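You operate a simulated robot arm through the tools that you are given. There is no shell and no other tool.

You run a simulated two-armed robot. Do the job below in one go: nothing can be reset, and whatever is moved stays where it is left.

JOB
Press the white button of the ring light to switch it out. Take the blue cup marked clean and put it on the blue shelf under the wash bench. Take the bag marked "seals" from the bench area marked sorting and leave it on the upper deck of the rail trolley. Put the metal block marked pump on the white flat board. Take the measuring glass with teal band and put it on top of the teal box marked fittings. Push the green drawer marked tools shut. Put the teal folded cloth on the bench area marked checking away on the blue shelf below final work. Take the tin marked lacquer on the bench area marked checking and put it away on the shelf marked coatings. The order is free. Set down upright: measuring glass with teal band, tin marked lacquer.

The check looks at the end state, three seconds after you hand in, the way a careful person would. Anything else that was tipped, shoved, dropped, spilled or broken makes it a failure. A push-on lid holds only when it is set on centred and level and pressed home; a screw cap is set on level and turned clockwise until tight. Flat cloth is picked up by pressing the open fingertips on it (5 to 10 N) and closing them slowly along it; thin cloth reads only 2 to 8 mm in the jaws.

ROBOT AND FRAMES
Two 6-joint arms with two-finger grippers on one trunk, on a base that drives. Base frame: it is fixed to the floor where the robot stands at the start and does not move with it; the origin is under the middle of the robot, x ahead of it, y to its left, z up; the surface under the hand at the start is at about z = 0.9. Lengths are in m, angles in degrees, forces in N, time in s.
The left shoulder is at the start at [0.07, 0.148, 1.369], the right one opposite. With the tool pointing down near the work surface each hand reaches from about 0.3 to 0.6 m from the robot's upright axis, wherever it stands, measured 20 degrees to its own side. Places, roughly: blue shelf below final work [0.7, 2.5, 0.3]; blue shelf under the wash bench [2.9, 0.9, 0.3]; green bag, yellow bag [1, -1, 1]; green drawer marked tools [-1, -1.6, 0.8]; measuring glass with teal band [-1.25, -2.25, 1]; metal block marked pump [0.5, -1.5, 1]; shelf marked coatings [1.4, 5.6, 0.9]; teal box marked fittings [0.5, -2.75, 1]; teal folded cloth (10x7x4 cm) [0.4, -2, 0.9]; tin marked lacquer [0.5, -2.5, 1]; upper deck of the rail trolley [2.9, -3.4, 0.9]; white button of the ring light [0.5, 0.1, 1.3]; white flat board (27x16x2 cm) [1.1, 2, 0.9]. Payload 2.69 kg a hand.
The tool frame of a hand sits at the grasp point between the pads (the TCP): z along the fingers, y along the line on which they close. The tips reach 0.02 m beyond it. The gripper opens to 0.1 m. The gripper's body begins 0.063 m behind the TCP.
Orientation is that of the tool frame in the base frame, as a unit quaternion [w, x, y, z]. With the fingers straight down and closing along the base's y, the tool's x points along the base's -x, its y along +y and its z along -z.

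CONTROLS
- The arms move only by the tool jog_arm. It takes "left_series", "right_series" or both (then of equal length, played together; a hand with none holds still); each is a list of rows, each a list of 3 entries, a list of its own where there are three numbers: the shift along the base's x, y, z in m, then the turn, a rotation vector about the base's x, y, z in degrees, then the closure, from 0 (fully open) to 1 (shut). In form: [[[tx, ty, tz], [rx, ry, rz], grip], ...]. A call has 1 to 20 rows; each row is the pose to reach, as a shift and turn from the pose commanded when the call began. Rows are played at 5 a second. More than 0.05 m and 8.6 degrees between two rows, or a gripper value outside its range, and nothing of the call is played. A pose out of reach is approached as far as the arm can. The call stops where the force on the tool passes 40 N (or 10 N more than at its start, if that is more) or the arm is blocked; 0.2 s more then pass. The fingers move at their own pace (about 0.045 m/s each) and stop on an object; they squeeze with about 28 N. The grip force told is the motor's: it shows also when the fingers shut on nothing. Time passes only in rows, and 0.2 s behind the last, so rows that repeat a pose let the fingers close. The reply holds the time, the measured pose of the TCP, the force on the tool along the base axes, the opening and the grip force, in the units named above and with some noise, with the torque about the TCP (base axes, N m) and any sound that the robot's microphone picked up, and new pictures: "show" is both (left out), scene, wrist or none (wrist: the cameras of the hands that moved).
- Cameras (640 x 400 px; columns grow to the right, rows downward): "scene" is now at [0.1189, 0.0011, 1.5669]; the picture's right is [0.02, -1.00, 0.00], its down [-0.85, -0.02, -0.53] and it looks along [0.53, 0.01, -0.85] (base axes); focal length 256 px, centre (320, 200). "left" rides on the left gripper at [0.07, 0.019, -0.099] in its tool frame; the picture's right is [-0.26, 0.97, 0.00], its down [-0.75, -0.20, -0.63] and it looks along [-0.61, -0.16, 0.78] (tool axes); focal length 230 px, centre (320, 200). "right" rides on the right gripper at [0.07, -0.019, -0.099] in its tool frame; the picture's right is [0.26, 0.97, 0.00], its down [-0.75, 0.20, -0.63] and it looks along [-0.61, 0.16, 0.78] (tool axes); focal length 230 px, centre (320, 200). There is no depth. A picture from a camera that has moved, and an enlarged one, comes with that camera's place and axes in the base frame and with its lens.
- slide_trunk(by): slides the trunk up (or, below 0, down) by that many m; the arms and the scene camera ride with it, the base frame stays. It gives what a move gives, with no picture.
- base_move(legs): drives the robot by 1 to 6 legs, each [ahead, turn to the left] in m and degrees, along the robot's own axes; the way and the turn of a leg run together, so that a leg with both is an arc; at most 1.5 m and 180 degrees a leg. The arms and the cameras ride along, it lands a little off, and it stops where it bumps. It gives what a move gives, and a new picture of the scene camera.
- turn_head(pan, tilt): turns the head with the scene camera to pan (to the left, within 86 degrees either way) and tilt (down, from -29 to 69), counted from straight ahead of the robot. It gives what a move gives, and a new picture of the scene camera.
- inspect(camera, box): a new picture of the part [left, top, right, bottom] of that camera's present view, enlarged. It takes no simulated time.
- sign_off(): hands the job in; it is judged then, once.

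Places have to be worked out from the pictures, the camera data and where the tool is seen. Open the grippers and draw the arms clear of the work before you hand the job in, unless the task says otherwise.

The tools are called after "Call:" by a JSON object that holds its "fn" and its "kwargs". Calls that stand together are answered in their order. jog_arm: Moves the arms, as the interface text tells. Its arguments: {"type":"object","properties":{"left_series":{"type":"array","items":{"type":"array"}},"right_series":{"type":"array","items":{"type":"array"}},"show":{"type":"string","enum":["both","scene","wrist","none"]}},"required":[]} The other tools are called the same way: slide_trunk (by) slides the trunk up or down; base_move (legs) drives the base; turn_head (pan, tilt) turns the head that bears the scene camera; inspect (camera, box) takes an enlarged picture of a part of a camera's view; sign_off () hands the job in.

At the start:

```text
time: 0.0
left_position: [0.4158, 0.2245, 1.0]
left_orientation: [0.0, 0.0, 1.0, -0.001]
left_ft_force: [-0.4, 0.6, 0.0]
left_torque: [0.02, -0.03, 0.04]
left_finger_gap: 0.1001
left_gripper_force: 0.0
right_position: [0.4788, -0.2082, 1.0004]
right_orientation: [0.001, 0.0, 1.0, 0.0]
right_ft_force: [-0.2, -0.1, 0.0]
right_torque: [0.05, 0.01, 0.02]
right_finger_gap: 0.1004
right_gripper_force: 0.1
trunk travel left (down, up): [-0.927, 0.013]
robot x, y, heading: [0.0035, 0.0016, 0.4]
head pan, tilt: [1.1, 57.7]
```

scene: 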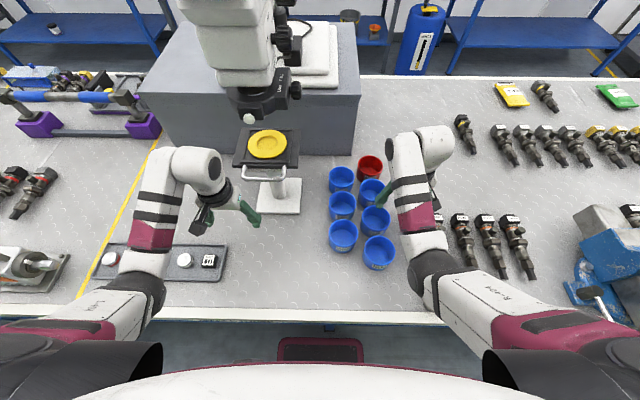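
right: 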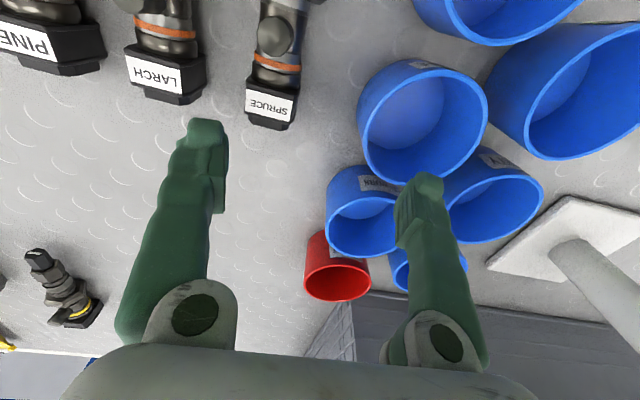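
left: 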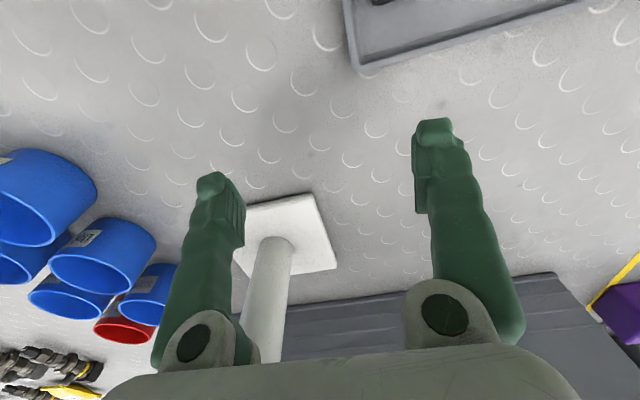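

The scene shows a bench with a microscope-like ring light ahead, a cluster of blue cups and valves. I look closer at the ring light and at the cups before moving.

Call:
{"fn": "inspect", "kwargs": {"camera": "scene", "box": [200, 60, 360, 160]}}

Call:
{"fn": "inspect", "kwargs": {"camera": "scene", "box": [300, 140, 460, 280]}}

Call:
{"fn": "inspect", "kwargs": {"camera": "scene", "box": [440, 60, 640, 200]}}

Call:
{"fn": "inspect", "kwargs": {"camera": "scene", "box": [0, 60, 240, 300]}}

```text
4.00 times, centred on (280, 110) of scene
camera zoom: at [0.1189, 0.0011, 1.5669], right [0.02, -1.0, 0.0], down [-0.85, -0.02, -0.53], along [0.53, 0.01, -0.85], focal length 1024 px, centre (480, 560)
```

zoom: 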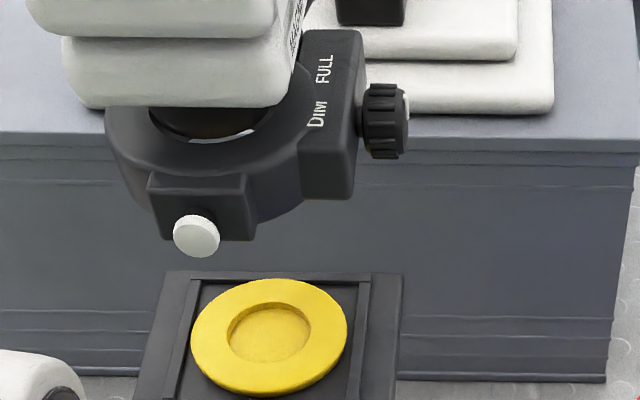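

```text
2.86 times, centred on (380, 210) of scene
camera zoom: at [0.1189, 0.0011, 1.5669], right [0.02, -1.0, 0.0], down [-0.85, -0.02, -0.53], along [0.53, 0.01, -0.85], focal length 732 px, centre (149, 171)
```

zoom: 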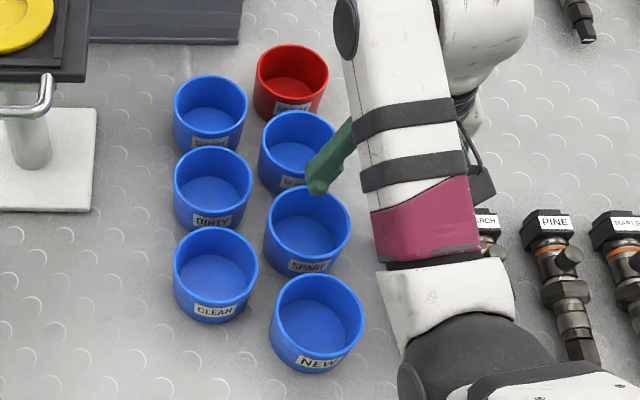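

```text
2.86 times, centred on (540, 130) of scene
camera zoom: at [0.1189, 0.0011, 1.5669], right [0.02, -1.0, 0.0], down [-0.85, -0.02, -0.53], along [0.53, 0.01, -0.85], focal length 732 px, centre (-309, 400)
```

zoom: 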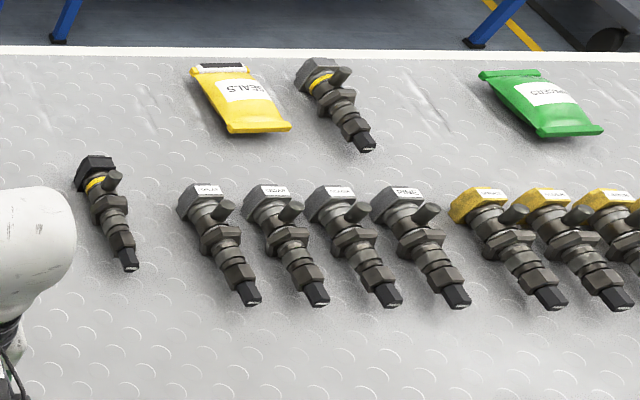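

```text
1.67 times, centred on (120, 180) of scene
camera zoom: at [0.1189, 0.0011, 1.5669], right [0.02, -1.0, 0.0], down [-0.85, -0.02, -0.53], along [0.53, 0.01, -0.85], focal length 427 px, centre (653, 233)
```

zoom: 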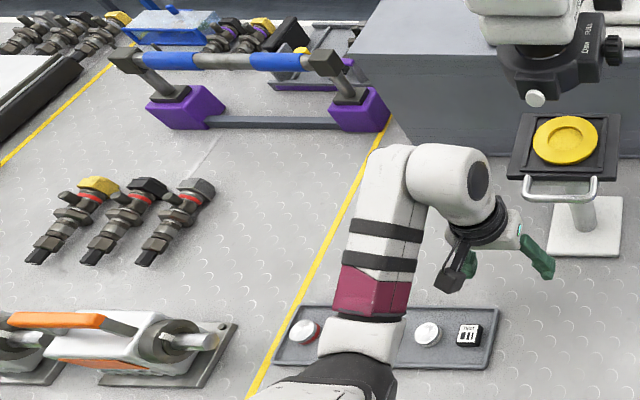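

I see the ring light's white button facing me, the "CLEAN" cup at the front left of the cup cluster, and yellow "SEALS" bag. I look around with the head to learn the room before moving.

Call:
{"fn": "turn_head", "kwargs": {"pan": 60, "tilt": 25}}

Call:
{"fn": "turn_head", "kwargs": {"pan": 0, "tilt": 15}}

Call:
{"fn": "turn_head", "kwargs": {"pan": -60, "tilt": 25}}

Call:
{"fn": "turn_head", "kwargs": {"pan": -86, "tilt": 15}}

Call:
{"fn": "turn_head", "kwargs": {"pan": 86, "tilt": 15}}

```text
time: 1.3
left_position: [0.4155, 0.2264, 0.9989]
left_orientation: [0.0, 0.0, 1.0, -0.001]
left_ft_force: [-0.3, 0.3, -0.6]
left_torque: [0.01, 0.0, -0.01]
left_finger_gap: 0.1001
left_gripper_force: 0.1
right_position: [0.4784, -0.2081, 0.999]
right_orientation: [0.0, 0.0, 1.0, 0.0]
right_ft_force: [-0.2, 0.2, -0.5]
right_torque: [-0.01, -0.01, 0.01]
right_finger_gap: 0.1001
right_gripper_force: 0.0
trunk travel left (down, up): [-0.927, 0.013]
robot x, y, heading: [-0.0028, -0.0004, -0.1]
head pan, tilt: [60.0, 25.0]
camera scene: at [0.0959, 0.0796, 1.6142], right [0.87, -0.5, 0.0], down [-0.21, -0.37, -0.91], along [0.45, 0.78, -0.42], focal length 256 px, centre (320, 200)
```

scene: 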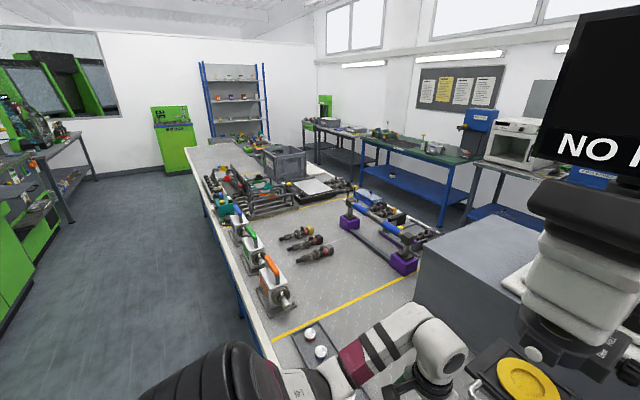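

```text
time: 2.6
left_position: [0.4146, 0.2252, 0.9991]
left_orientation: [0.0, 0.001, 1.0, 0.0]
left_ft_force: [0.2, -0.1, 0.1]
left_torque: [0.01, -0.01, 0.02]
left_finger_gap: 0.0999
left_gripper_force: 0.0
right_position: [0.4768, -0.2065, 0.9994]
right_orientation: [0.0, 0.0, 1.0, 0.0]
right_ft_force: [0.5, 0.0, -0.4]
right_torque: [0.05, -0.03, -0.04]
right_finger_gap: 0.1002
right_gripper_force: 0.1
trunk travel left (down, up): [-0.927, 0.013]
robot x, y, heading: [-0.0062, 0.0003, 0.2]
head pan, tilt: [0.0, 15.0]
camera scene: at [0.1432, 0.0, 1.6305], right [0.0, -1.0, 0.0], down [-0.26, 0.0, -0.97], along [0.97, 0.0, -0.26], focal length 256 px, centre (320, 200)
```

scene: 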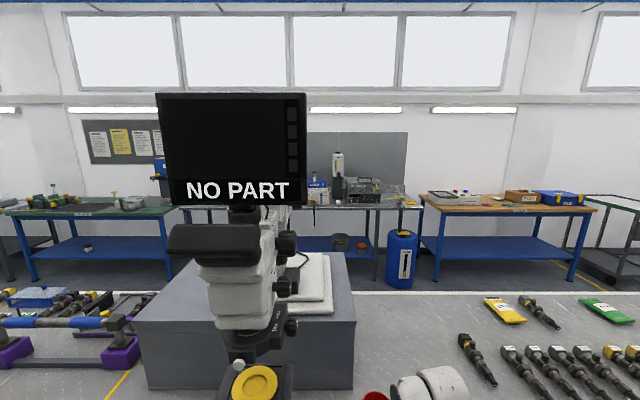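

```text
time: 3.9
left_position: [0.4157, 0.2257, 0.999]
left_orientation: [0.0, 0.0, 1.0, 0.0]
left_ft_force: [0.2, -0.3, -0.8]
left_torque: [-0.02, -0.04, -0.02]
left_finger_gap: 0.1001
left_gripper_force: 0.0
right_position: [0.4783, -0.2076, 1.0004]
right_orientation: [0.0, 0.001, 1.0, 0.0]
right_ft_force: [-0.3, 0.7, -0.5]
right_torque: [0.02, -0.02, 0.02]
right_finger_gap: 0.0997
right_gripper_force: 0.1
trunk travel left (down, up): [-0.927, 0.013]
robot x, y, heading: [-0.001, -0.0001, -0.1]
head pan, tilt: [-60.0, 25.0]
camera scene: at [0.0959, -0.0799, 1.6143], right [-0.87, -0.5, 0.0], down [-0.21, 0.37, -0.91], along [0.45, -0.78, -0.42], focal length 256 px, centre (320, 200)
```

scene: 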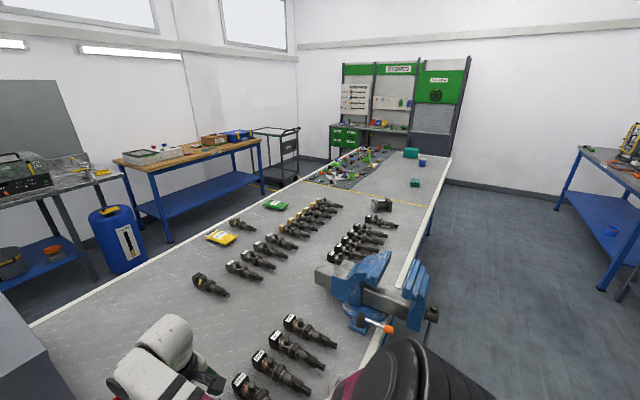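

```text
time: 4.8
left_position: [0.4162, 0.2259, 0.999]
left_orientation: [0.0, 0.0, 1.0, -0.001]
left_ft_force: [0.9, -0.1, 0.7]
left_torque: [-0.03, -0.01, -0.01]
left_finger_gap: 0.0999
left_gripper_force: 0.0
right_position: [0.4774, -0.2074, 0.9998]
right_orientation: [0.0, 0.0, 1.0, 0.0]
right_ft_force: [0.1, 0.4, 0.0]
right_torque: [-0.03, -0.02, -0.01]
right_finger_gap: 0.0999
right_gripper_force: 0.0
trunk travel left (down, up): [-0.927, 0.013]
robot x, y, heading: [-0.0006, 0.0018, -0.1]
head pan, tilt: [-85.9, 15.0]
camera scene: at [0.0565, -0.0933, 1.6305], right [-1.0, -0.07, 0.0], down [-0.02, 0.26, -0.97], along [0.07, -0.96, -0.26], focal length 256 px, centre (320, 200)
```

scene: 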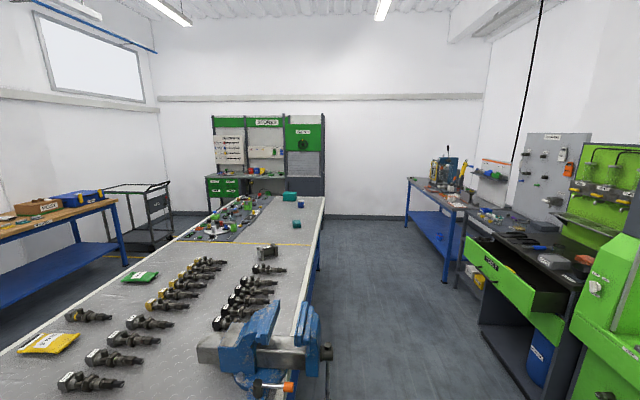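

```text
time: 7.4
left_position: [0.4164, 0.2248, 0.9991]
left_orientation: [-0.001, 0.0, 1.0, -0.001]
left_ft_force: [0.3, 0.1, -0.2]
left_torque: [-0.03, -0.02, -0.03]
left_finger_gap: 0.1001
left_gripper_force: 0.1
right_position: [0.4778, -0.2064, 0.9991]
right_orientation: [0.0, 0.0, 1.0, 0.0]
right_ft_force: [-0.3, 0.4, 0.8]
right_torque: [-0.04, 0.0, 0.0]
right_finger_gap: 0.1
right_gripper_force: 0.0
trunk travel left (down, up): [-0.927, 0.013]
robot x, y, heading: [0.0037, 0.0011, -0.1]
head pan, tilt: [85.9, 15.0]
camera scene: at [0.0564, 0.093, 1.6305], right [1.0, -0.07, 0.0], down [-0.02, -0.26, -0.97], along [0.07, 0.96, -0.26], focal length 256 px, centre (320, 200)
```

scene: 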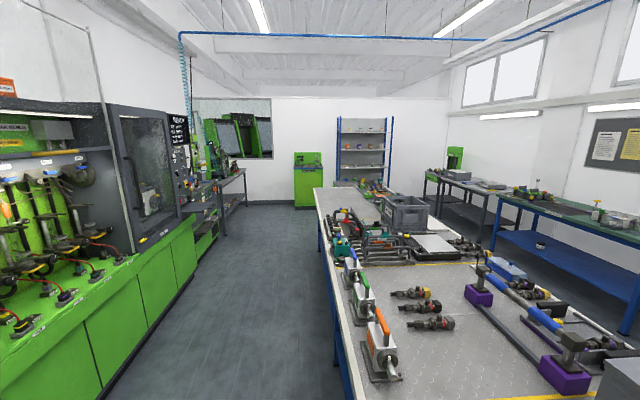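

The button face appears near [0.467, 0.13, 1.27] by triangulating two head views; hands hover close to cups and stage. I lift both hands a little and draw the left back, before backing the base away for room.

Call:
{"fn": "jog_arm", "kwargs": {"left_series": [[[-0.04, 0, 0.03], [0, 0, 0], 0], [[-0.08, 0, 0.06], [0, 0, 0], 0], [[-0.1, 0, 0.1], [0, 0, 0], 0.3]], "right_series": [[[0, 0, 0.045], [0, 0, 0], 0], [[0, 0, 0.09], [0, 0, 0], 0], [[0, 0, 0.13], [0, 0, 0], 0]], "show": "none"}}

Call:
{"fn": "base_move", "kwargs": {"legs": [[-0.25, 0]]}}

Call:
{"fn": "turn_head", "kwargs": {"pan": 15, "tilt": 30}}

```text
time: 8.2
left_position: [0.2948, 0.2941, 1.0807]
left_orientation: [0.006, 0.0, 1.0, -0.008]
left_ft_force: [-0.3, 0.1, -0.7]
left_torque: [-0.01, -0.05, 0.01]
left_finger_gap: 0.07
left_gripper_force: 0.1
left hand out of reach, approached as far as the arm can: row 1, 2, 3
right_position: [0.5466, -0.2004, 1.0762]
right_orientation: [0.0, 0.0, 1.0, -0.001]
right_ft_force: [0.4, 0.1, 0.5]
right_torque: [-0.04, -0.01, 0.03]
right_finger_gap: 0.1002
right_gripper_force: 0.1
right hand out of reach, approached as far as the arm can: row 1, 2, 3
trunk travel left (down, up): [-0.927, 0.013]
robot x, y, heading: [-0.0001, 0.0001, -0.1]
head pan, tilt: [85.9, 15.0]
```

```text
time: 10.0
left_position: [0.0593, 0.2921, 1.0794]
left_orientation: [0.003, -0.002, 1.0, -0.007]
left_ft_force: [0.2, -0.8, -0.4]
left_torque: [0.0, 0.04, 0.04]
left_finger_gap: 0.0701
left_gripper_force: 0.2
right_position: [0.3128, -0.2002, 1.0726]
right_orientation: [-0.002, -0.002, 1.0, 0.001]
right_ft_force: [0.7, -0.8, -0.1]
right_torque: [-0.01, 0.0, 0.0]
right_finger_gap: 0.1001
right_gripper_force: 0.0
trunk travel left (down, up): [-0.927, 0.013]
robot x, y, heading: [-0.2409, 0.0011, 0.3]
head pan, tilt: [85.9, 15.0]
camera scene: at [-0.1799, 0.0929, 1.6302], right [1.0, -0.07, 0.0], down [-0.02, -0.26, -0.97], along [0.06, 0.96, -0.26], focal length 256 px, centre (320, 200)
```

scene: 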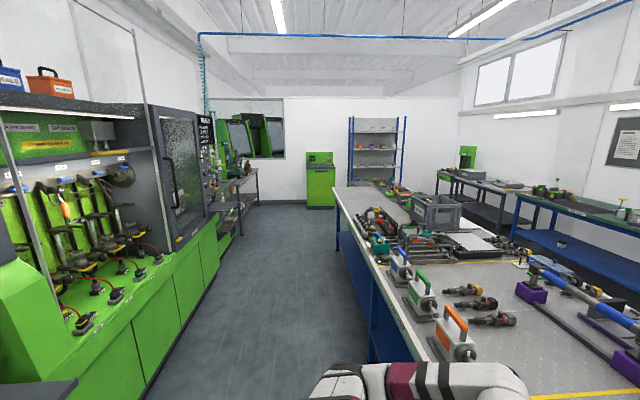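

```text
time: 11.4
left_position: [0.0536, 0.2927, 1.0807]
left_orientation: [0.005, -0.002, 1.0, -0.007]
left_ft_force: [-0.1, 0.7, -0.1]
left_torque: [0.02, 0.01, -0.02]
left_finger_gap: 0.07
left_gripper_force: 0.1
right_position: [0.3083, -0.2008, 1.0752]
right_orientation: [0.0, -0.001, 1.0, -0.001]
right_ft_force: [-0.2, 0.3, 0.5]
right_torque: [-0.01, 0.04, 0.01]
right_finger_gap: 0.1
right_gripper_force: 0.1
trunk travel left (down, up): [-0.927, 0.013]
robot x, y, heading: [-0.239, -0.0011, 0.4]
head pan, tilt: [15.0, 30.0]
camera scene: at [-0.1051, 0.0235, 1.6063], right [0.26, -0.96, 0.0], down [-0.48, -0.13, -0.87], along [0.84, 0.23, -0.5], focal length 256 px, centre (320, 200)
```

scene: 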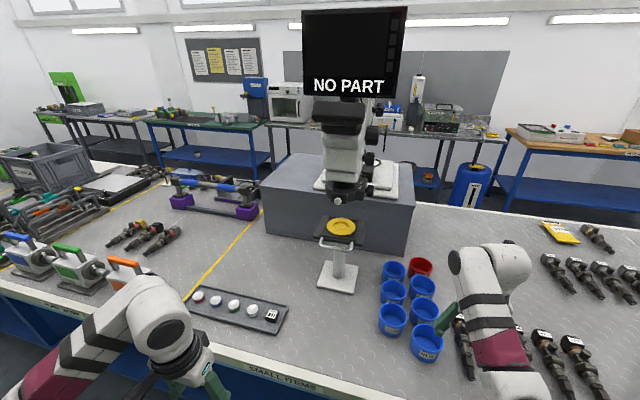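

The base is now 0.24 m further back and the button is visible. I zoom in to see its facing.

Call:
{"fn": "inspect", "kwargs": {"camera": "scene", "box": [300, 150, 400, 240]}}

Call:
{"fn": "inspect", "kwargs": {"camera": "scene", "box": [180, 270, 300, 350]}}

```text
4.44 times, centred on (350, 195) of scene
camera zoom: at [-0.1051, 0.0235, 1.6063], right [0.26, -0.96, 0.0], down [-0.48, -0.13, -0.87], along [0.84, 0.23, -0.5], focal length 1138 px, centre (187, 222)
```

zoom: 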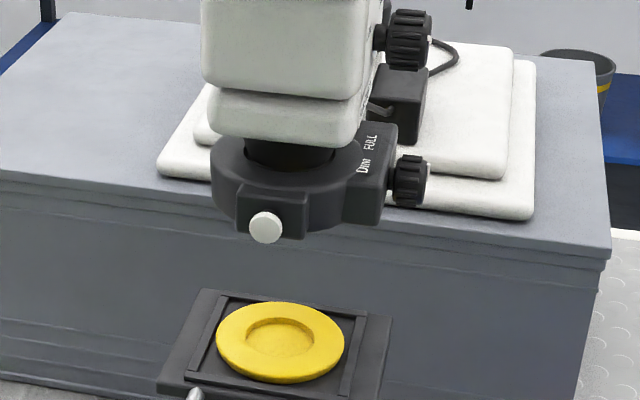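

```text
5.00 times, centred on (240, 310) of scene
camera zoom: at [-0.1051, 0.0235, 1.6063], right [0.26, -0.96, 0.0], down [-0.48, -0.13, -0.87], along [0.84, 0.23, -0.5], focal length 1280 px, centre (720, -350)
```

zoom: 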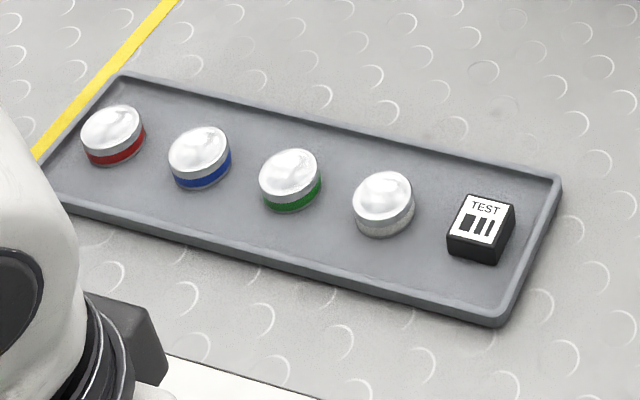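

The button's disc faces the robot (−x) at about [0.465, 0.132, 1.267]. I turn the left tool to point forward and bring the closed fingertips in front of it, stopping well short.

Call:
{"fn": "jog_arm", "kwargs": {"left_series": [[[0.03, -0.01, 0.015], [0, -8, 0], 0.6], [[0.06, -0.02, 0.03], [0, -16, 0], 1], [[0.09, -0.035, 0.045], [0, -24, 0], 1], [[0.12, -0.05, 0.06], [0, -32, 0], 1], [[0.15, -0.065, 0.08], [0, -40, 0], 1], [[0.18, -0.08, 0.1], [0, -48, 0], 1], [[0.2, -0.095, 0.12], [0, -56, 0], 1], [[0.22, -0.11, 0.14], [0, -64, 0], 1], [[0.24, -0.125, 0.155], [0, -72, 0], 1], [[0.26, -0.14, 0.17], [0, -80, 0], 1], [[0.28, -0.155, 0.18], [0, -86, 0], 1], [[0.29, -0.16, 0.186], [0, -90, 0], 1]], "show": "both"}}

```text
time: 14.0
left_position: [0.3687, 0.2077, 1.2739]
left_orientation: [0.702, 0.04, 0.71, -0.041]
left_ft_force: [-0.4, 0.3, -0.8]
left_torque: [-0.01, 0.01, 0.0]
left_finger_gap: 0.0001
left_gripper_force: 27.6
left hand out of reach, approached as far as the arm can: row 8, 9, 10, 11, 12
right_position: [0.3091, -0.2015, 1.074]
right_orientation: [-0.001, -0.002, 1.0, 0.0]
right_ft_force: [-0.2, 0.0, -0.8]
right_torque: [0.0, 0.01, 0.02]
right_finger_gap: 0.1
right_gripper_force: 0.0
trunk travel left (down, up): [-0.927, 0.013]
robot x, y, heading: [-0.2435, -0.0001, 0.4]
head pan, tilt: [15.0, 30.0]
camera scene: at [-0.1035, 0.0225, 1.6062], right [0.26, -0.97, 0.0], down [-0.48, -0.13, -0.87], along [0.84, 0.23, -0.5], focal length 256 px, centre (320, 200)
camera left: at [0.2718, 0.2371, 1.204], right [0.11, 0.96, 0.26], down [-0.64, -0.13, 0.76], along [0.76, -0.25, 0.6], focal length 230 px, centre (320, 200)
```

scene: 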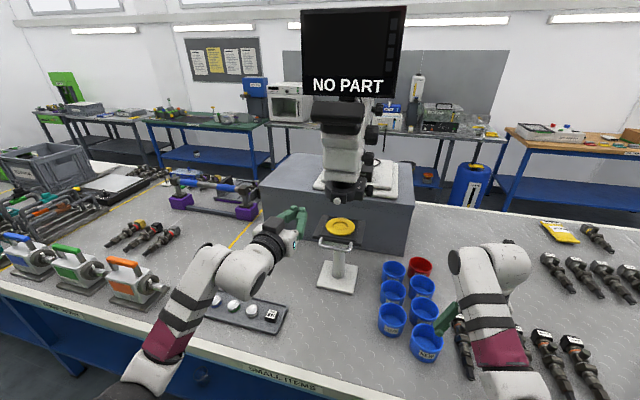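
left: 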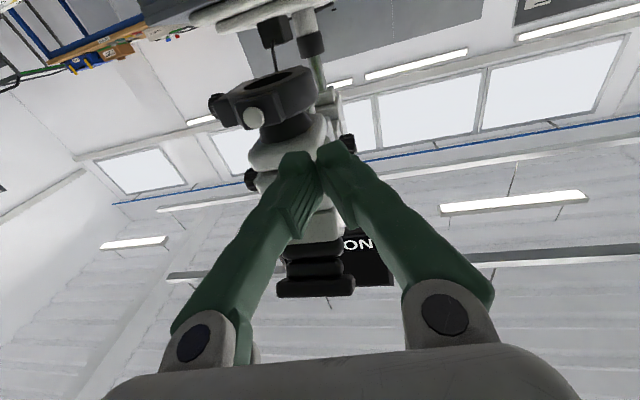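

The hand is short of the goal because the wrist is folded too near the shoulder; moving forward should bring it back in reach. I step forward 4 cm and look.

Call:
{"fn": "jog_arm", "kwargs": {"left_series": [[[0.02, 0, 0], [0, 0, 0], 1], [[0.04, 0, 0], [0, 0, 0], 1], [[0.04, 0, 0], [0, 0, 0], 1]], "show": "both"}}

```text
time: 14.8
left_position: [0.4042, 0.2104, 1.2707]
left_orientation: [0.702, 0.038, 0.71, -0.04]
left_ft_force: [-0.2, -0.7, -0.3]
left_torque: [-0.03, 0.0, -0.07]
left_finger_gap: 0.0
left_gripper_force: 27.6
right_position: [0.3086, -0.1994, 1.0752]
right_orientation: [-0.001, -0.001, 1.0, 0.0]
right_ft_force: [-0.1, -0.3, 0.5]
right_torque: [-0.02, -0.04, -0.01]
right_finger_gap: 0.1001
right_gripper_force: 0.1
trunk travel left (down, up): [-0.927, 0.013]
robot x, y, heading: [-0.2414, -0.0028, 0.2]
head pan, tilt: [15.0, 30.0]
camera scene: at [-0.1056, 0.0234, 1.6064], right [0.26, -0.96, 0.0], down [-0.48, -0.13, -0.87], along [0.84, 0.23, -0.5], focal length 256 px, centre (320, 200)
camera left: at [0.3082, 0.2393, 1.2021], right [0.11, 0.96, 0.25], down [-0.64, -0.13, 0.76], along [0.76, -0.25, 0.6], focal length 230 px, centre (320, 200)
```

scene: 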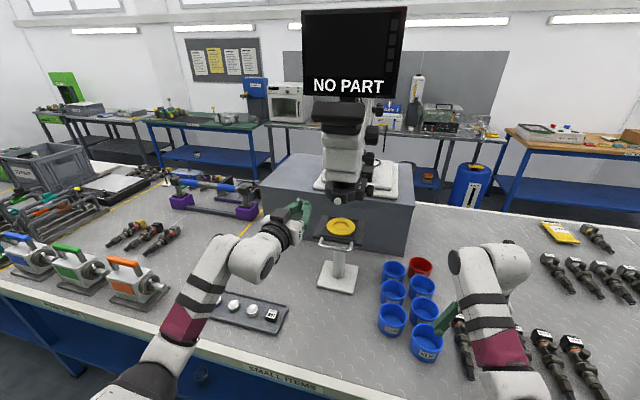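
left: 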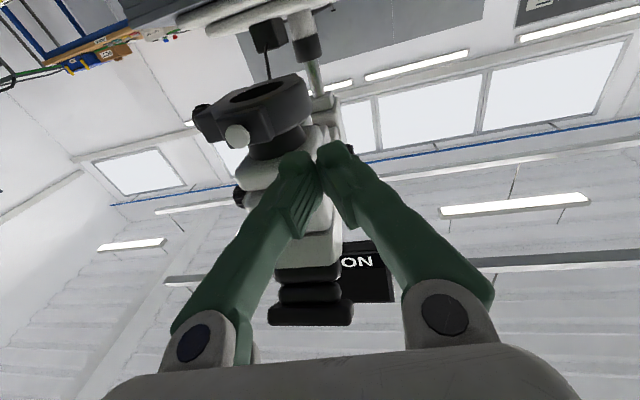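

Readings show the tool points forward with slight yaw; the button sits about 8 cm to the right of the fingertips. I shift right and slightly down, then check alignment.

Call:
{"fn": "jog_arm", "kwargs": {"left_series": [[[0, -0.026, -0.002], [0, 0, 2], 1], [[0, -0.052, -0.004], [0, 0, 4], 1], [[0, -0.078, -0.006], [0, 0, 6], 1], [[0, -0.078, -0.006], [0, 0, 6], 1]], "show": "both"}}

```text
time: 15.8
left_position: [0.4232, 0.2043, 1.2635]
left_orientation: [0.7, 0.032, 0.713, -0.034]
left_ft_force: [0.2, 0.3, 0.8]
left_torque: [-0.02, -0.02, 0.01]
left_finger_gap: 0.0
left_gripper_force: 27.6
left hand out of reach, approached as far as the arm can: row 1, 2, 3, 4
right_position: [0.3089, -0.2007, 1.075]
right_orientation: [0.001, -0.002, 1.0, 0.0]
right_ft_force: [-0.2, 0.6, 0.2]
right_torque: [0.03, -0.05, -0.02]
right_finger_gap: 0.1
right_gripper_force: 0.1
trunk travel left (down, up): [-0.927, 0.013]
robot x, y, heading: [-0.241, -0.0038, 0.4]
head pan, tilt: [15.0, 30.0]
camera scene: at [-0.1054, 0.0231, 1.6063], right [0.26, -0.96, 0.0], down [-0.48, -0.13, -0.87], along [0.84, 0.23, -0.5], focal length 256 px, centre (320, 200)
camera left: at [0.3249, 0.2316, 1.1965], right [0.1, 0.96, 0.25], down [-0.63, -0.14, 0.76], along [0.77, -0.23, 0.59], focal length 230 px, centre (320, 200)
```

scene: 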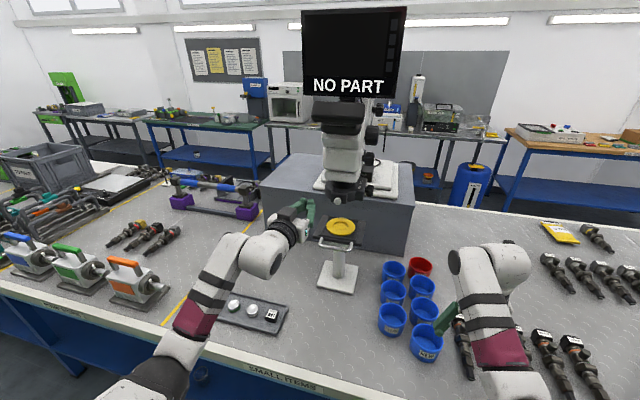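
left: 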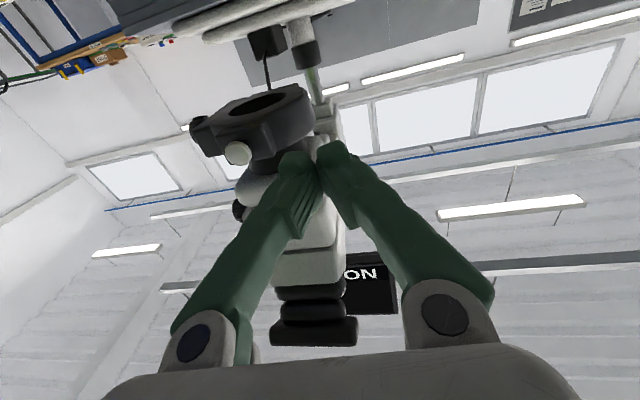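

The arm cannot fold further inward at this heading, so I draw the hand back a little and turn the base about 10° right so the button falls in the left arm's natural zone.

Call:
{"fn": "jog_arm", "kwargs": {"left_series": [[[-0.03, 0.002, 0], [0, 0, 0], 1], [[-0.05, 0.003, 0], [0, 0, 0], 1]], "show": "none"}}

Call:
{"fn": "base_move", "kwargs": {"legs": [[0, -10]]}}

```text
time: 16.4
left_position: [0.3677, 0.2119, 1.2672]
left_orientation: [0.699, 0.036, 0.713, -0.039]
left_ft_force: [0.3, -0.8, -0.6]
left_torque: [0.02, 0.04, -0.01]
left_finger_gap: 0.0001
left_gripper_force: 27.7
left hand out of reach, approached as far as the arm can: row 2
right_position: [0.3067, -0.2, 1.0751]
right_orientation: [0.001, -0.002, 1.0, 0.0]
right_ft_force: [0.4, -0.4, -1.1]
right_torque: [0.02, 0.0, 0.0]
right_finger_gap: 0.1
right_gripper_force: 0.0
trunk travel left (down, up): [-0.927, 0.013]
robot x, y, heading: [-0.2435, 0.0007, 0.2]
head pan, tilt: [15.0, 30.0]
```

```text
time: 17.5
left_position: [0.3999, 0.1041, 1.265]
left_orientation: [0.693, 0.098, 0.707, -0.1]
left_ft_force: [0.3, -0.3, 0.3]
left_torque: [-0.01, -0.01, 0.01]
left_finger_gap: 0.0
left_gripper_force: 28.0
right_position: [0.2653, -0.2929, 1.0745]
right_orientation: [0.0, 0.086, 0.996, -0.001]
right_ft_force: [-0.7, 0.1, 1.0]
right_torque: [-0.02, 0.0, -0.01]
right_finger_gap: 0.1
right_gripper_force: 0.0
trunk travel left (down, up): [-0.927, 0.013]
robot x, y, heading: [-0.2422, 0.0034, -9.9]
head pan, tilt: [15.0, 30.0]
camera scene: at [-0.1022, 0.0031, 1.6062], right [0.09, -1.0, 0.0], down [-0.5, -0.05, -0.87], along [0.86, 0.08, -0.5], focal length 256 px, centre (320, 200)
```

scene: 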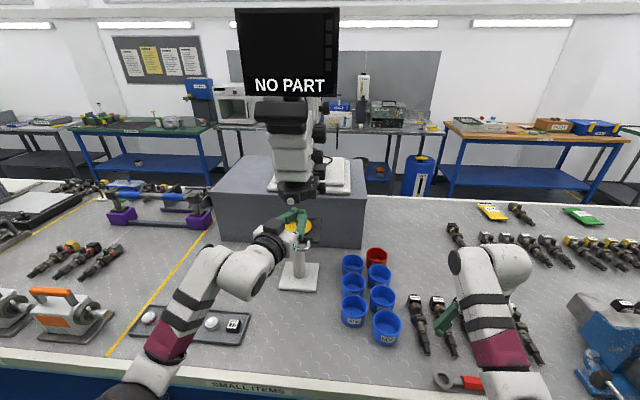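

Hand is now at [0.400, 0.104, 1.265] with −16° yaw. I correct to y = 0.132 and zero the yaw, then view.

Call:
{"fn": "jog_arm", "kwargs": {"left_series": [[[0, 0.01, 0], [0, 0, 6], 1], [[0, 0.02, 0], [0, 0, 12], 1], [[0, 0.028, 0], [0, 0, 16], 1], [[0, 0.028, 0], [0, 0, 16], 1]], "show": "both"}}

Call:
{"fn": "inspect", "kwargs": {"camera": "left", "box": [190, 60, 410, 220]}}

Call:
{"fn": "inspect", "kwargs": {"camera": "scene", "box": [240, 170, 360, 250]}}

```text
time: 18.5
left_position: [0.4178, 0.2013, 1.3053]
left_orientation: [0.683, 0.028, 0.729, -0.033]
left_ft_force: [0.5, -0.4, 0.5]
left_torque: [0.05, 0.02, -0.03]
left_finger_gap: 0.0002
left_gripper_force: 28.1
left hand out of reach, approached as far as the arm can: row 1, 2, 3, 4
right_position: [0.2652, -0.291, 1.0749]
right_orientation: [0.0, 0.087, 0.996, -0.001]
right_ft_force: [-0.4, 0.9, -0.3]
right_torque: [0.03, 0.05, 0.0]
right_finger_gap: 0.1
right_gripper_force: 0.0
trunk travel left (down, up): [-0.927, 0.013]
robot x, y, heading: [-0.2409, -0.0046, -9.6]
head pan, tilt: [15.0, 30.0]
camera scene: at [-0.1036, 0.0028, 1.6063], right [0.09, -1.0, 0.0], down [-0.5, -0.05, -0.87], along [0.86, 0.08, -0.5], focal length 256 px, centre (320, 200)
camera left: at [0.3169, 0.2292, 1.2411], right [0.1, 0.96, 0.25], down [-0.59, -0.14, 0.79], along [0.8, -0.23, 0.56], focal length 230 px, centre (320, 200)
```

scene: 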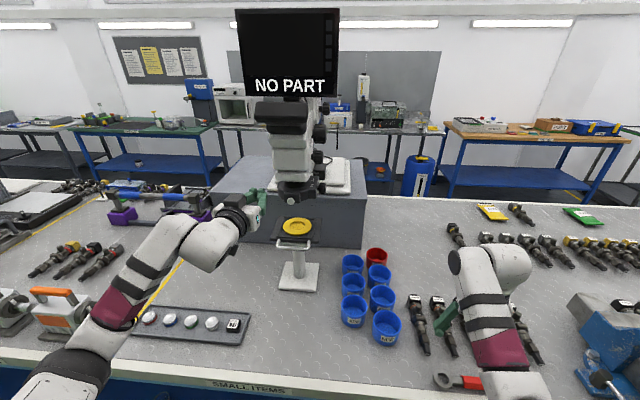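
left: 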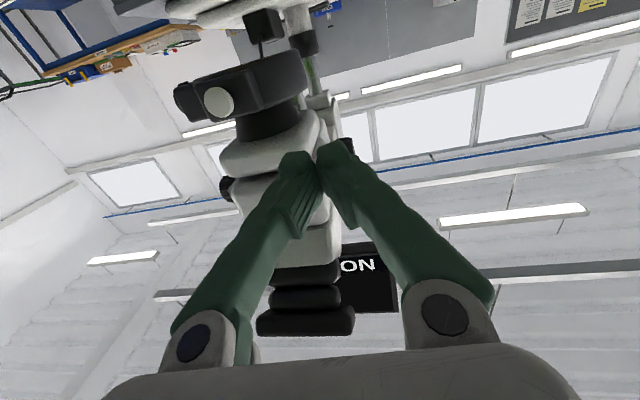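

```text
2.50 times, centred on (300, 140) of left
camera zoom: at [0.3169, 0.2292, 1.2411], right [0.1, 0.96, 0.25], down [-0.59, -0.14, 0.79], along [0.8, -0.23, 0.56], focal length 575 px, centre (370, 350)
```

zoom: 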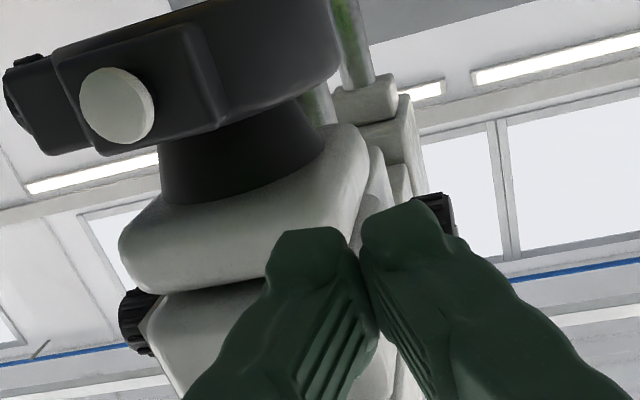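

```text
5.00 times, centred on (300, 210) of scene
camera zoom: at [-0.1036, 0.0028, 1.6063], right [0.09, -1.0, 0.0], down [-0.5, -0.05, -0.87], along [0.86, 0.08, -0.5], focal length 1280 px, centre (420, 150)
```

zoom: 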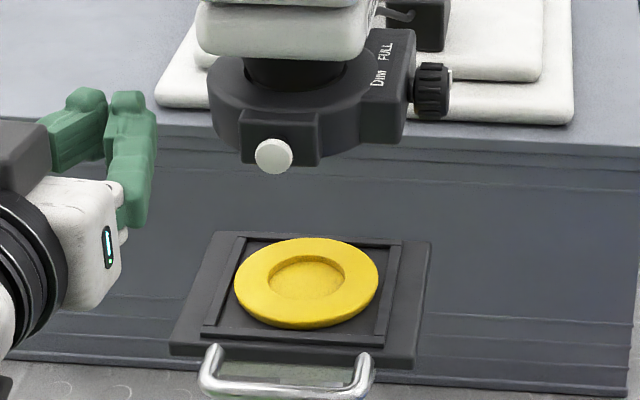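

The reach limit is from the wrist being folded too close; the hand ended up left of the button. I back the base another 12 cm so the arm is more stretched, then retry.

Call:
{"fn": "base_move", "kwargs": {"legs": [[-0.12, 0]]}}

Call:
{"fn": "jog_arm", "kwargs": {"left_series": [[[0.02, -0.02, -0.01], [0, 0, 1], 1], [[0.05, -0.04, -0.02], [0, 0, 2], 1], [[0.08, -0.06, -0.03], [0, 0, 3], 1], [[0.1, -0.08, -0.038], [0, 0, 3], 1], [[0.1, -0.08, -0.038], [0, 0, 3], 1]], "show": "both"}}

```text
time: 19.7
left_position: [0.3249, 0.2157, 1.2952]
left_orientation: [0.677, 0.028, 0.735, -0.031]
left_ft_force: [0.1, -1.2, 0.0]
left_torque: [-0.05, -0.01, 0.0]
left_finger_gap: 0.0002
left_gripper_force: 28.0
right_position: [0.1682, -0.2761, 1.0678]
right_orientation: [-0.01, 0.085, 0.996, 0.001]
right_ft_force: [-0.3, -0.1, 0.9]
right_torque: [-0.01, -0.07, -0.02]
right_finger_gap: 0.1
right_gripper_force: 0.1
trunk travel left (down, up): [-0.927, 0.013]
robot x, y, heading: [-0.3594, 0.019, -9.7]
head pan, tilt: [15.0, 30.0]
camera scene: at [-0.1884, 0.0143, 1.6052], right [0.09, -1.0, 0.0], down [-0.51, -0.04, -0.86], along [0.85, 0.08, -0.52], focal length 256 px, centre (320, 200)
```

scene: 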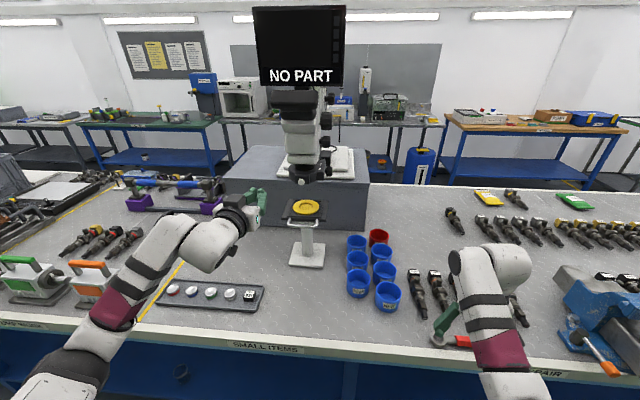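

```text
time: 20.9
left_position: [0.4212, 0.1863, 1.2736]
left_orientation: [0.682, 0.026, 0.73, -0.032]
left_ft_force: [-0.1, 1.0, 0.7]
left_torque: [-0.03, 0.05, 0.04]
left_finger_gap: 0.0001
left_gripper_force: 28.2
left hand out of reach, approached as far as the arm can: row 1, 2, 3, 4, 5
right_position: [0.1451, -0.2714, 1.0779]
right_orientation: [0.002, 0.084, 0.996, -0.001]
right_ft_force: [-0.6, 0.5, 0.1]
right_torque: [0.0, -0.02, -0.02]
right_finger_gap: 0.0997
right_gripper_force: 0.0
trunk travel left (down, up): [-0.927, 0.013]
robot x, y, heading: [-0.3569, 0.018, -9.7]
head pan, tilt: [15.0, 30.0]
camera scene: at [-0.2247, 0.0197, 1.607], right [0.09, -1.0, 0.0], down [-0.49, -0.05, -0.87], along [0.86, 0.08, -0.5], focal length 256 px, centre (320, 200)
camera left: at [0.3209, 0.2128, 1.2101], right [0.1, 0.96, 0.25], down [-0.59, -0.14, 0.79], along [0.8, -0.22, 0.56], focal length 230 px, centre (320, 200)
```

scene: 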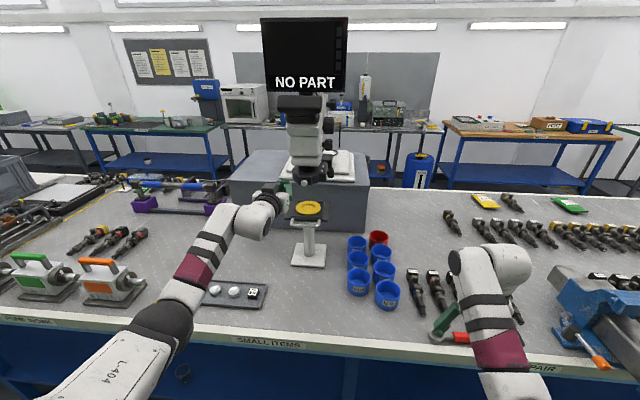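
left: 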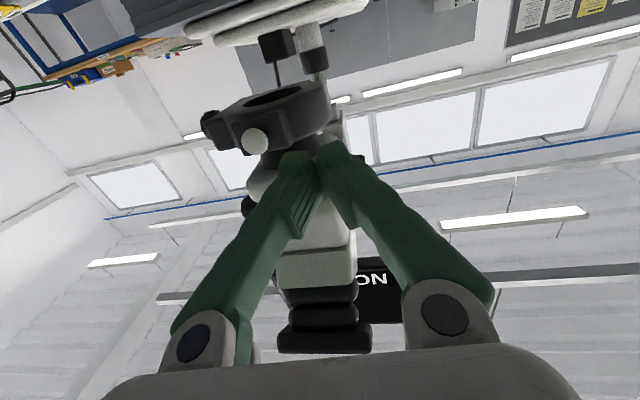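

The wrist resists pointing straight, but earlier a −16° yaw pose was reachable at the right place; a button press works with that. I yaw the tool right by ~12° while shifting to y ≈ 0.13.

Call:
{"fn": "jog_arm", "kwargs": {"left_series": [[[-0.005, -0.018, -0.002], [0, 0, -4], 1], [[-0.01, -0.036, -0.004], [0, 0, -8], 1], [[-0.01, -0.056, -0.006], [0, 0, -12], 1], [[-0.01, -0.056, -0.006], [0, 0, -12], 1]], "show": "wrist"}}

Call:
{"fn": "inspect", "kwargs": {"camera": "scene", "box": [240, 160, 360, 240]}}

```text
time: 21.9
left_position: [0.3832, 0.1243, 1.2745]
left_orientation: [0.675, 0.076, 0.729, -0.086]
left_ft_force: [0.5, 0.2, -0.8]
left_torque: [-0.01, -0.03, -0.01]
left_finger_gap: 0.0001
left_gripper_force: 28.5
left hand out of reach, approached as far as the arm can: row 1, 2, 3, 4
right_position: [0.1516, -0.2713, 1.0752]
right_orientation: [-0.001, 0.085, 0.996, 0.0]
right_ft_force: [0.6, -0.3, -0.8]
right_torque: [0.0, 0.04, 0.01]
right_finger_gap: 0.1001
right_gripper_force: 0.0
trunk travel left (down, up): [-0.927, 0.013]
robot x, y, heading: [-0.3545, 0.0164, -9.5]
head pan, tilt: [15.0, 30.0]
camera left: at [0.2875, 0.1648, 1.2114], right [0.24, 0.94, 0.23], down [-0.6, -0.05, 0.8], along [0.76, -0.33, 0.55], focal length 230 px, centre (320, 200)
```

left: 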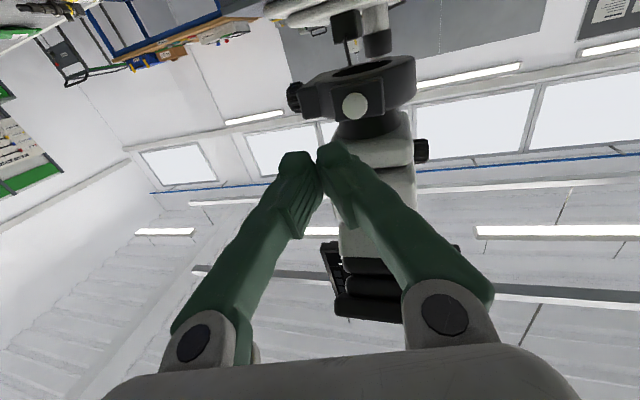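

```text
5.00 times, centred on (300, 200) of scene
camera zoom: at [-0.2155, 0.0193, 1.606], right [0.09, -1.0, 0.0], down [-0.5, -0.05, -0.87], along [0.86, 0.08, -0.5], focal length 1280 px, centre (420, 200)
```

zoom: 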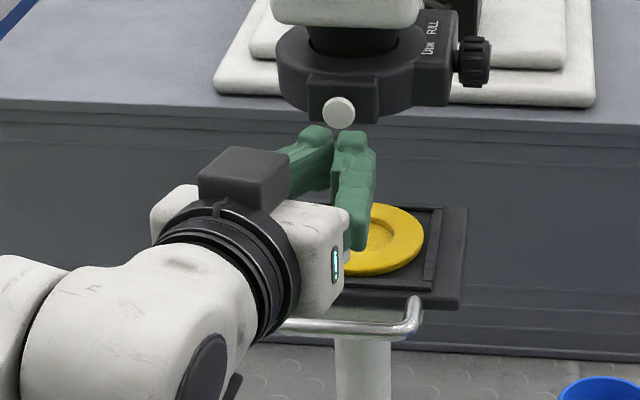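

Fingertips are now at about [0.403, 0.120, 1.273], button about [0.475, 0.135, 1.262]. I correct height and side and go forward to about 2 cm short.

Call:
{"fn": "jog_arm", "kwargs": {"left_series": [[[0.01, 0.004, -0.005], [0, 0, 0], 1], [[0.025, 0.008, -0.009], [0, 0, 0], 1], [[0.04, 0.012, -0.012], [0, 0, 0], 1], [[0.04, 0.012, -0.012], [0, 0, 0], 1]], "show": "wrist"}}

Call:
{"fn": "inspect", "kwargs": {"camera": "scene", "box": [260, 160, 350, 220]}}

```text
time: 22.9
left_position: [0.3992, 0.1231, 1.2706]
left_orientation: [0.676, 0.066, 0.729, -0.082]
left_ft_force: [-1.5, 0.0, 0.1]
left_torque: [-0.01, 0.02, 0.03]
left_finger_gap: 0.0
left_gripper_force: 27.7
left hand out of reach, approached as far as the arm can: row 1, 2, 3, 4
right_position: [0.1479, -0.2736, 1.0761]
right_orientation: [0.0, 0.085, 0.996, 0.0]
right_ft_force: [0.1, -0.8, -0.2]
right_torque: [-0.04, 0.03, 0.02]
right_finger_gap: 0.1
right_gripper_force: 0.0
trunk travel left (down, up): [-0.927, 0.013]
robot x, y, heading: [-0.3556, 0.017, -9.8]
head pan, tilt: [15.0, 30.0]
camera left: at [0.3013, 0.161, 1.2073], right [0.22, 0.95, 0.23], down [-0.6, -0.06, 0.8], along [0.77, -0.31, 0.56], focal length 230 px, centre (320, 200)
```

left: 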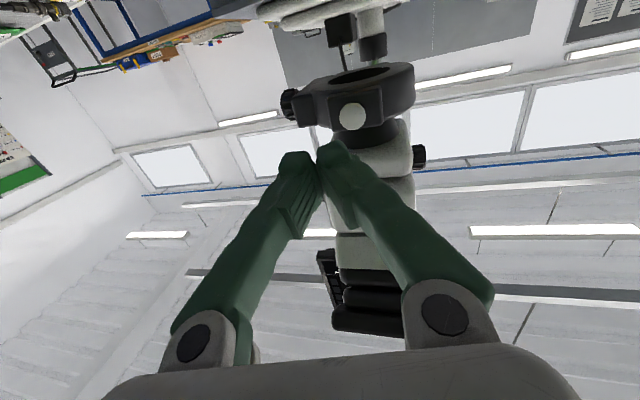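

```text
6.67 times, centred on (305, 190) of scene
camera zoom: at [-0.2182, 0.019, 1.6063], right [0.09, -1.0, 0.0], down [-0.5, -0.05, -0.87], along [0.86, 0.08, -0.5], focal length 1707 px, centre (420, 267)
```

zoom: 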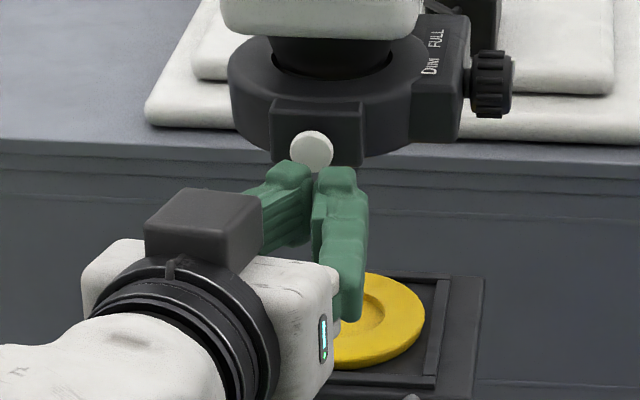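

The arm is now near full stretch instead. I draw the hand back 6 cm and drive the base forward 8 cm so the press happens mid-range.

Call:
{"fn": "jog_arm", "kwargs": {"left_series": [[[-0.03, 0.006, 0], [0, 0, 0], 1], [[-0.06, 0.012, -0.005], [0, 0, 0], 1]], "show": "none"}}

Call:
{"fn": "base_move", "kwargs": {"legs": [[0.07, 0]]}}

```text
time: 23.5
left_position: [0.3352, 0.1367, 1.2667]
left_orientation: [0.676, 0.076, 0.728, -0.086]
left_ft_force: [-0.3, 0.2, 0.2]
left_torque: [0.03, 0.01, -0.01]
left_finger_gap: 0.0
left_gripper_force: 27.6
right_position: [0.1466, -0.2714, 1.0764]
right_orientation: [0.0, 0.085, 0.996, 0.001]
right_ft_force: [0.9, -0.3, 0.2]
right_torque: [-0.01, 0.0, 0.0]
right_finger_gap: 0.0999
right_gripper_force: 0.1
trunk travel left (down, up): [-0.927, 0.013]
robot x, y, heading: [-0.3554, 0.0206, -9.9]
head pan, tilt: [15.0, 30.0]
```

```text
time: 25.1
left_position: [0.3656, 0.1307, 1.2812]
left_orientation: [0.688, 0.077, 0.717, -0.085]
left_ft_force: [0.7, -1.6, -0.2]
left_torque: [0.01, -0.01, 0.04]
left_finger_gap: 0.0
left_gripper_force: 27.4
right_position: [0.2008, -0.2792, 1.0814]
right_orientation: [0.048, 0.091, 0.995, 0.007]
right_ft_force: [0.1, -0.2, -0.4]
right_torque: [0.02, 0.04, 0.02]
right_finger_gap: 0.1002
right_gripper_force: 0.0
trunk travel left (down, up): [-0.927, 0.013]
robot x, y, heading: [-0.2874, 0.0014, -9.7]
head pan, tilt: [15.0, 30.0]
stopped in leg 1: the robot was blocked; the commanded pose is now the measured one
camera scene: at [-0.1536, 0.0071, 1.6068], right [0.09, -1.0, 0.0], down [-0.49, -0.05, -0.87], along [0.86, 0.08, -0.5], focal length 256 px, centre (320, 200)
```

scene: 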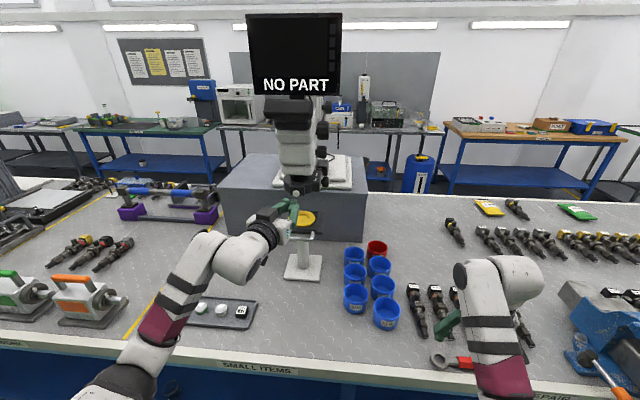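

The base reported a block near the end of the move though it covered ~7 cm. I look down at the left side to see whether the elbow or base touched something.

Call:
{"fn": "turn_head", "kwargs": {"pan": 45, "tilt": 60}}

Call:
{"fn": "turn_head", "kwargs": {"pan": -45, "tilt": 60}}

```text
time: 26.0
left_position: [0.3766, 0.1304, 1.2777]
left_orientation: [0.684, 0.077, 0.72, -0.086]
left_ft_force: [0.4, -0.1, 0.7]
left_torque: [0.0, 0.0, -0.01]
left_finger_gap: 0.0
left_gripper_force: 28.7
right_position: [0.208, -0.2808, 1.0749]
right_orientation: [0.042, 0.091, 0.995, 0.006]
right_ft_force: [0.9, 1.0, -0.2]
right_torque: [0.01, 0.0, 0.0]
right_finger_gap: 0.0999
right_gripper_force: 0.0
trunk travel left (down, up): [-0.927, 0.013]
robot x, y, heading: [-0.2855, 0.0054, -9.6]
head pan, tilt: [45.0, 60.0]
camera scene: at [-0.1794, 0.0364, 1.564], right [0.58, -0.82, 0.0], down [-0.71, -0.5, -0.5], along [0.41, 0.29, -0.87], focal length 256 px, centre (320, 200)
```

scene: 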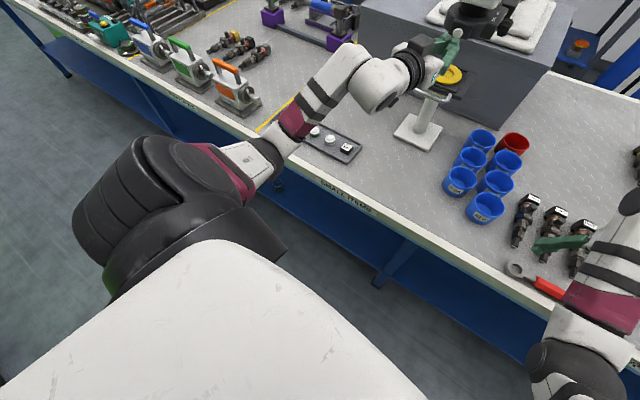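

```text
time: 27.7
left_position: [0.3723, 0.13, 1.2798]
left_orientation: [0.685, 0.077, 0.72, -0.086]
left_ft_force: [-0.2, -0.5, 0.7]
left_torque: [0.06, 0.0, 0.01]
left_finger_gap: 0.0001
left_gripper_force: 28.6
right_position: [0.2039, -0.2811, 1.0782]
right_orientation: [0.043, 0.091, 0.995, 0.007]
right_ft_force: [-0.6, 0.7, -0.2]
right_torque: [0.01, -0.01, 0.0]
right_finger_gap: 0.0997
right_gripper_force: 0.1
trunk travel left (down, up): [-0.927, 0.013]
robot x, y, heading: [-0.287, 0.0101, -9.9]
head pan, tilt: [-45.0, 60.0]
camera scene: at [-0.1996, -0.0558, 1.5642], right [-0.82, -0.58, 0.0], down [-0.5, 0.71, -0.5], along [0.29, -0.41, -0.87], focal length 256 px, centre (320, 200)
```

scene: 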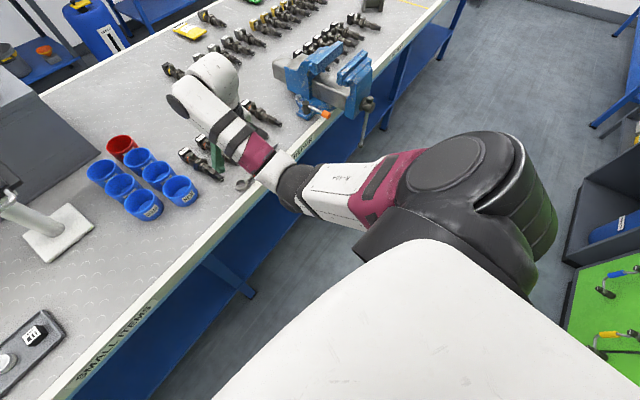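

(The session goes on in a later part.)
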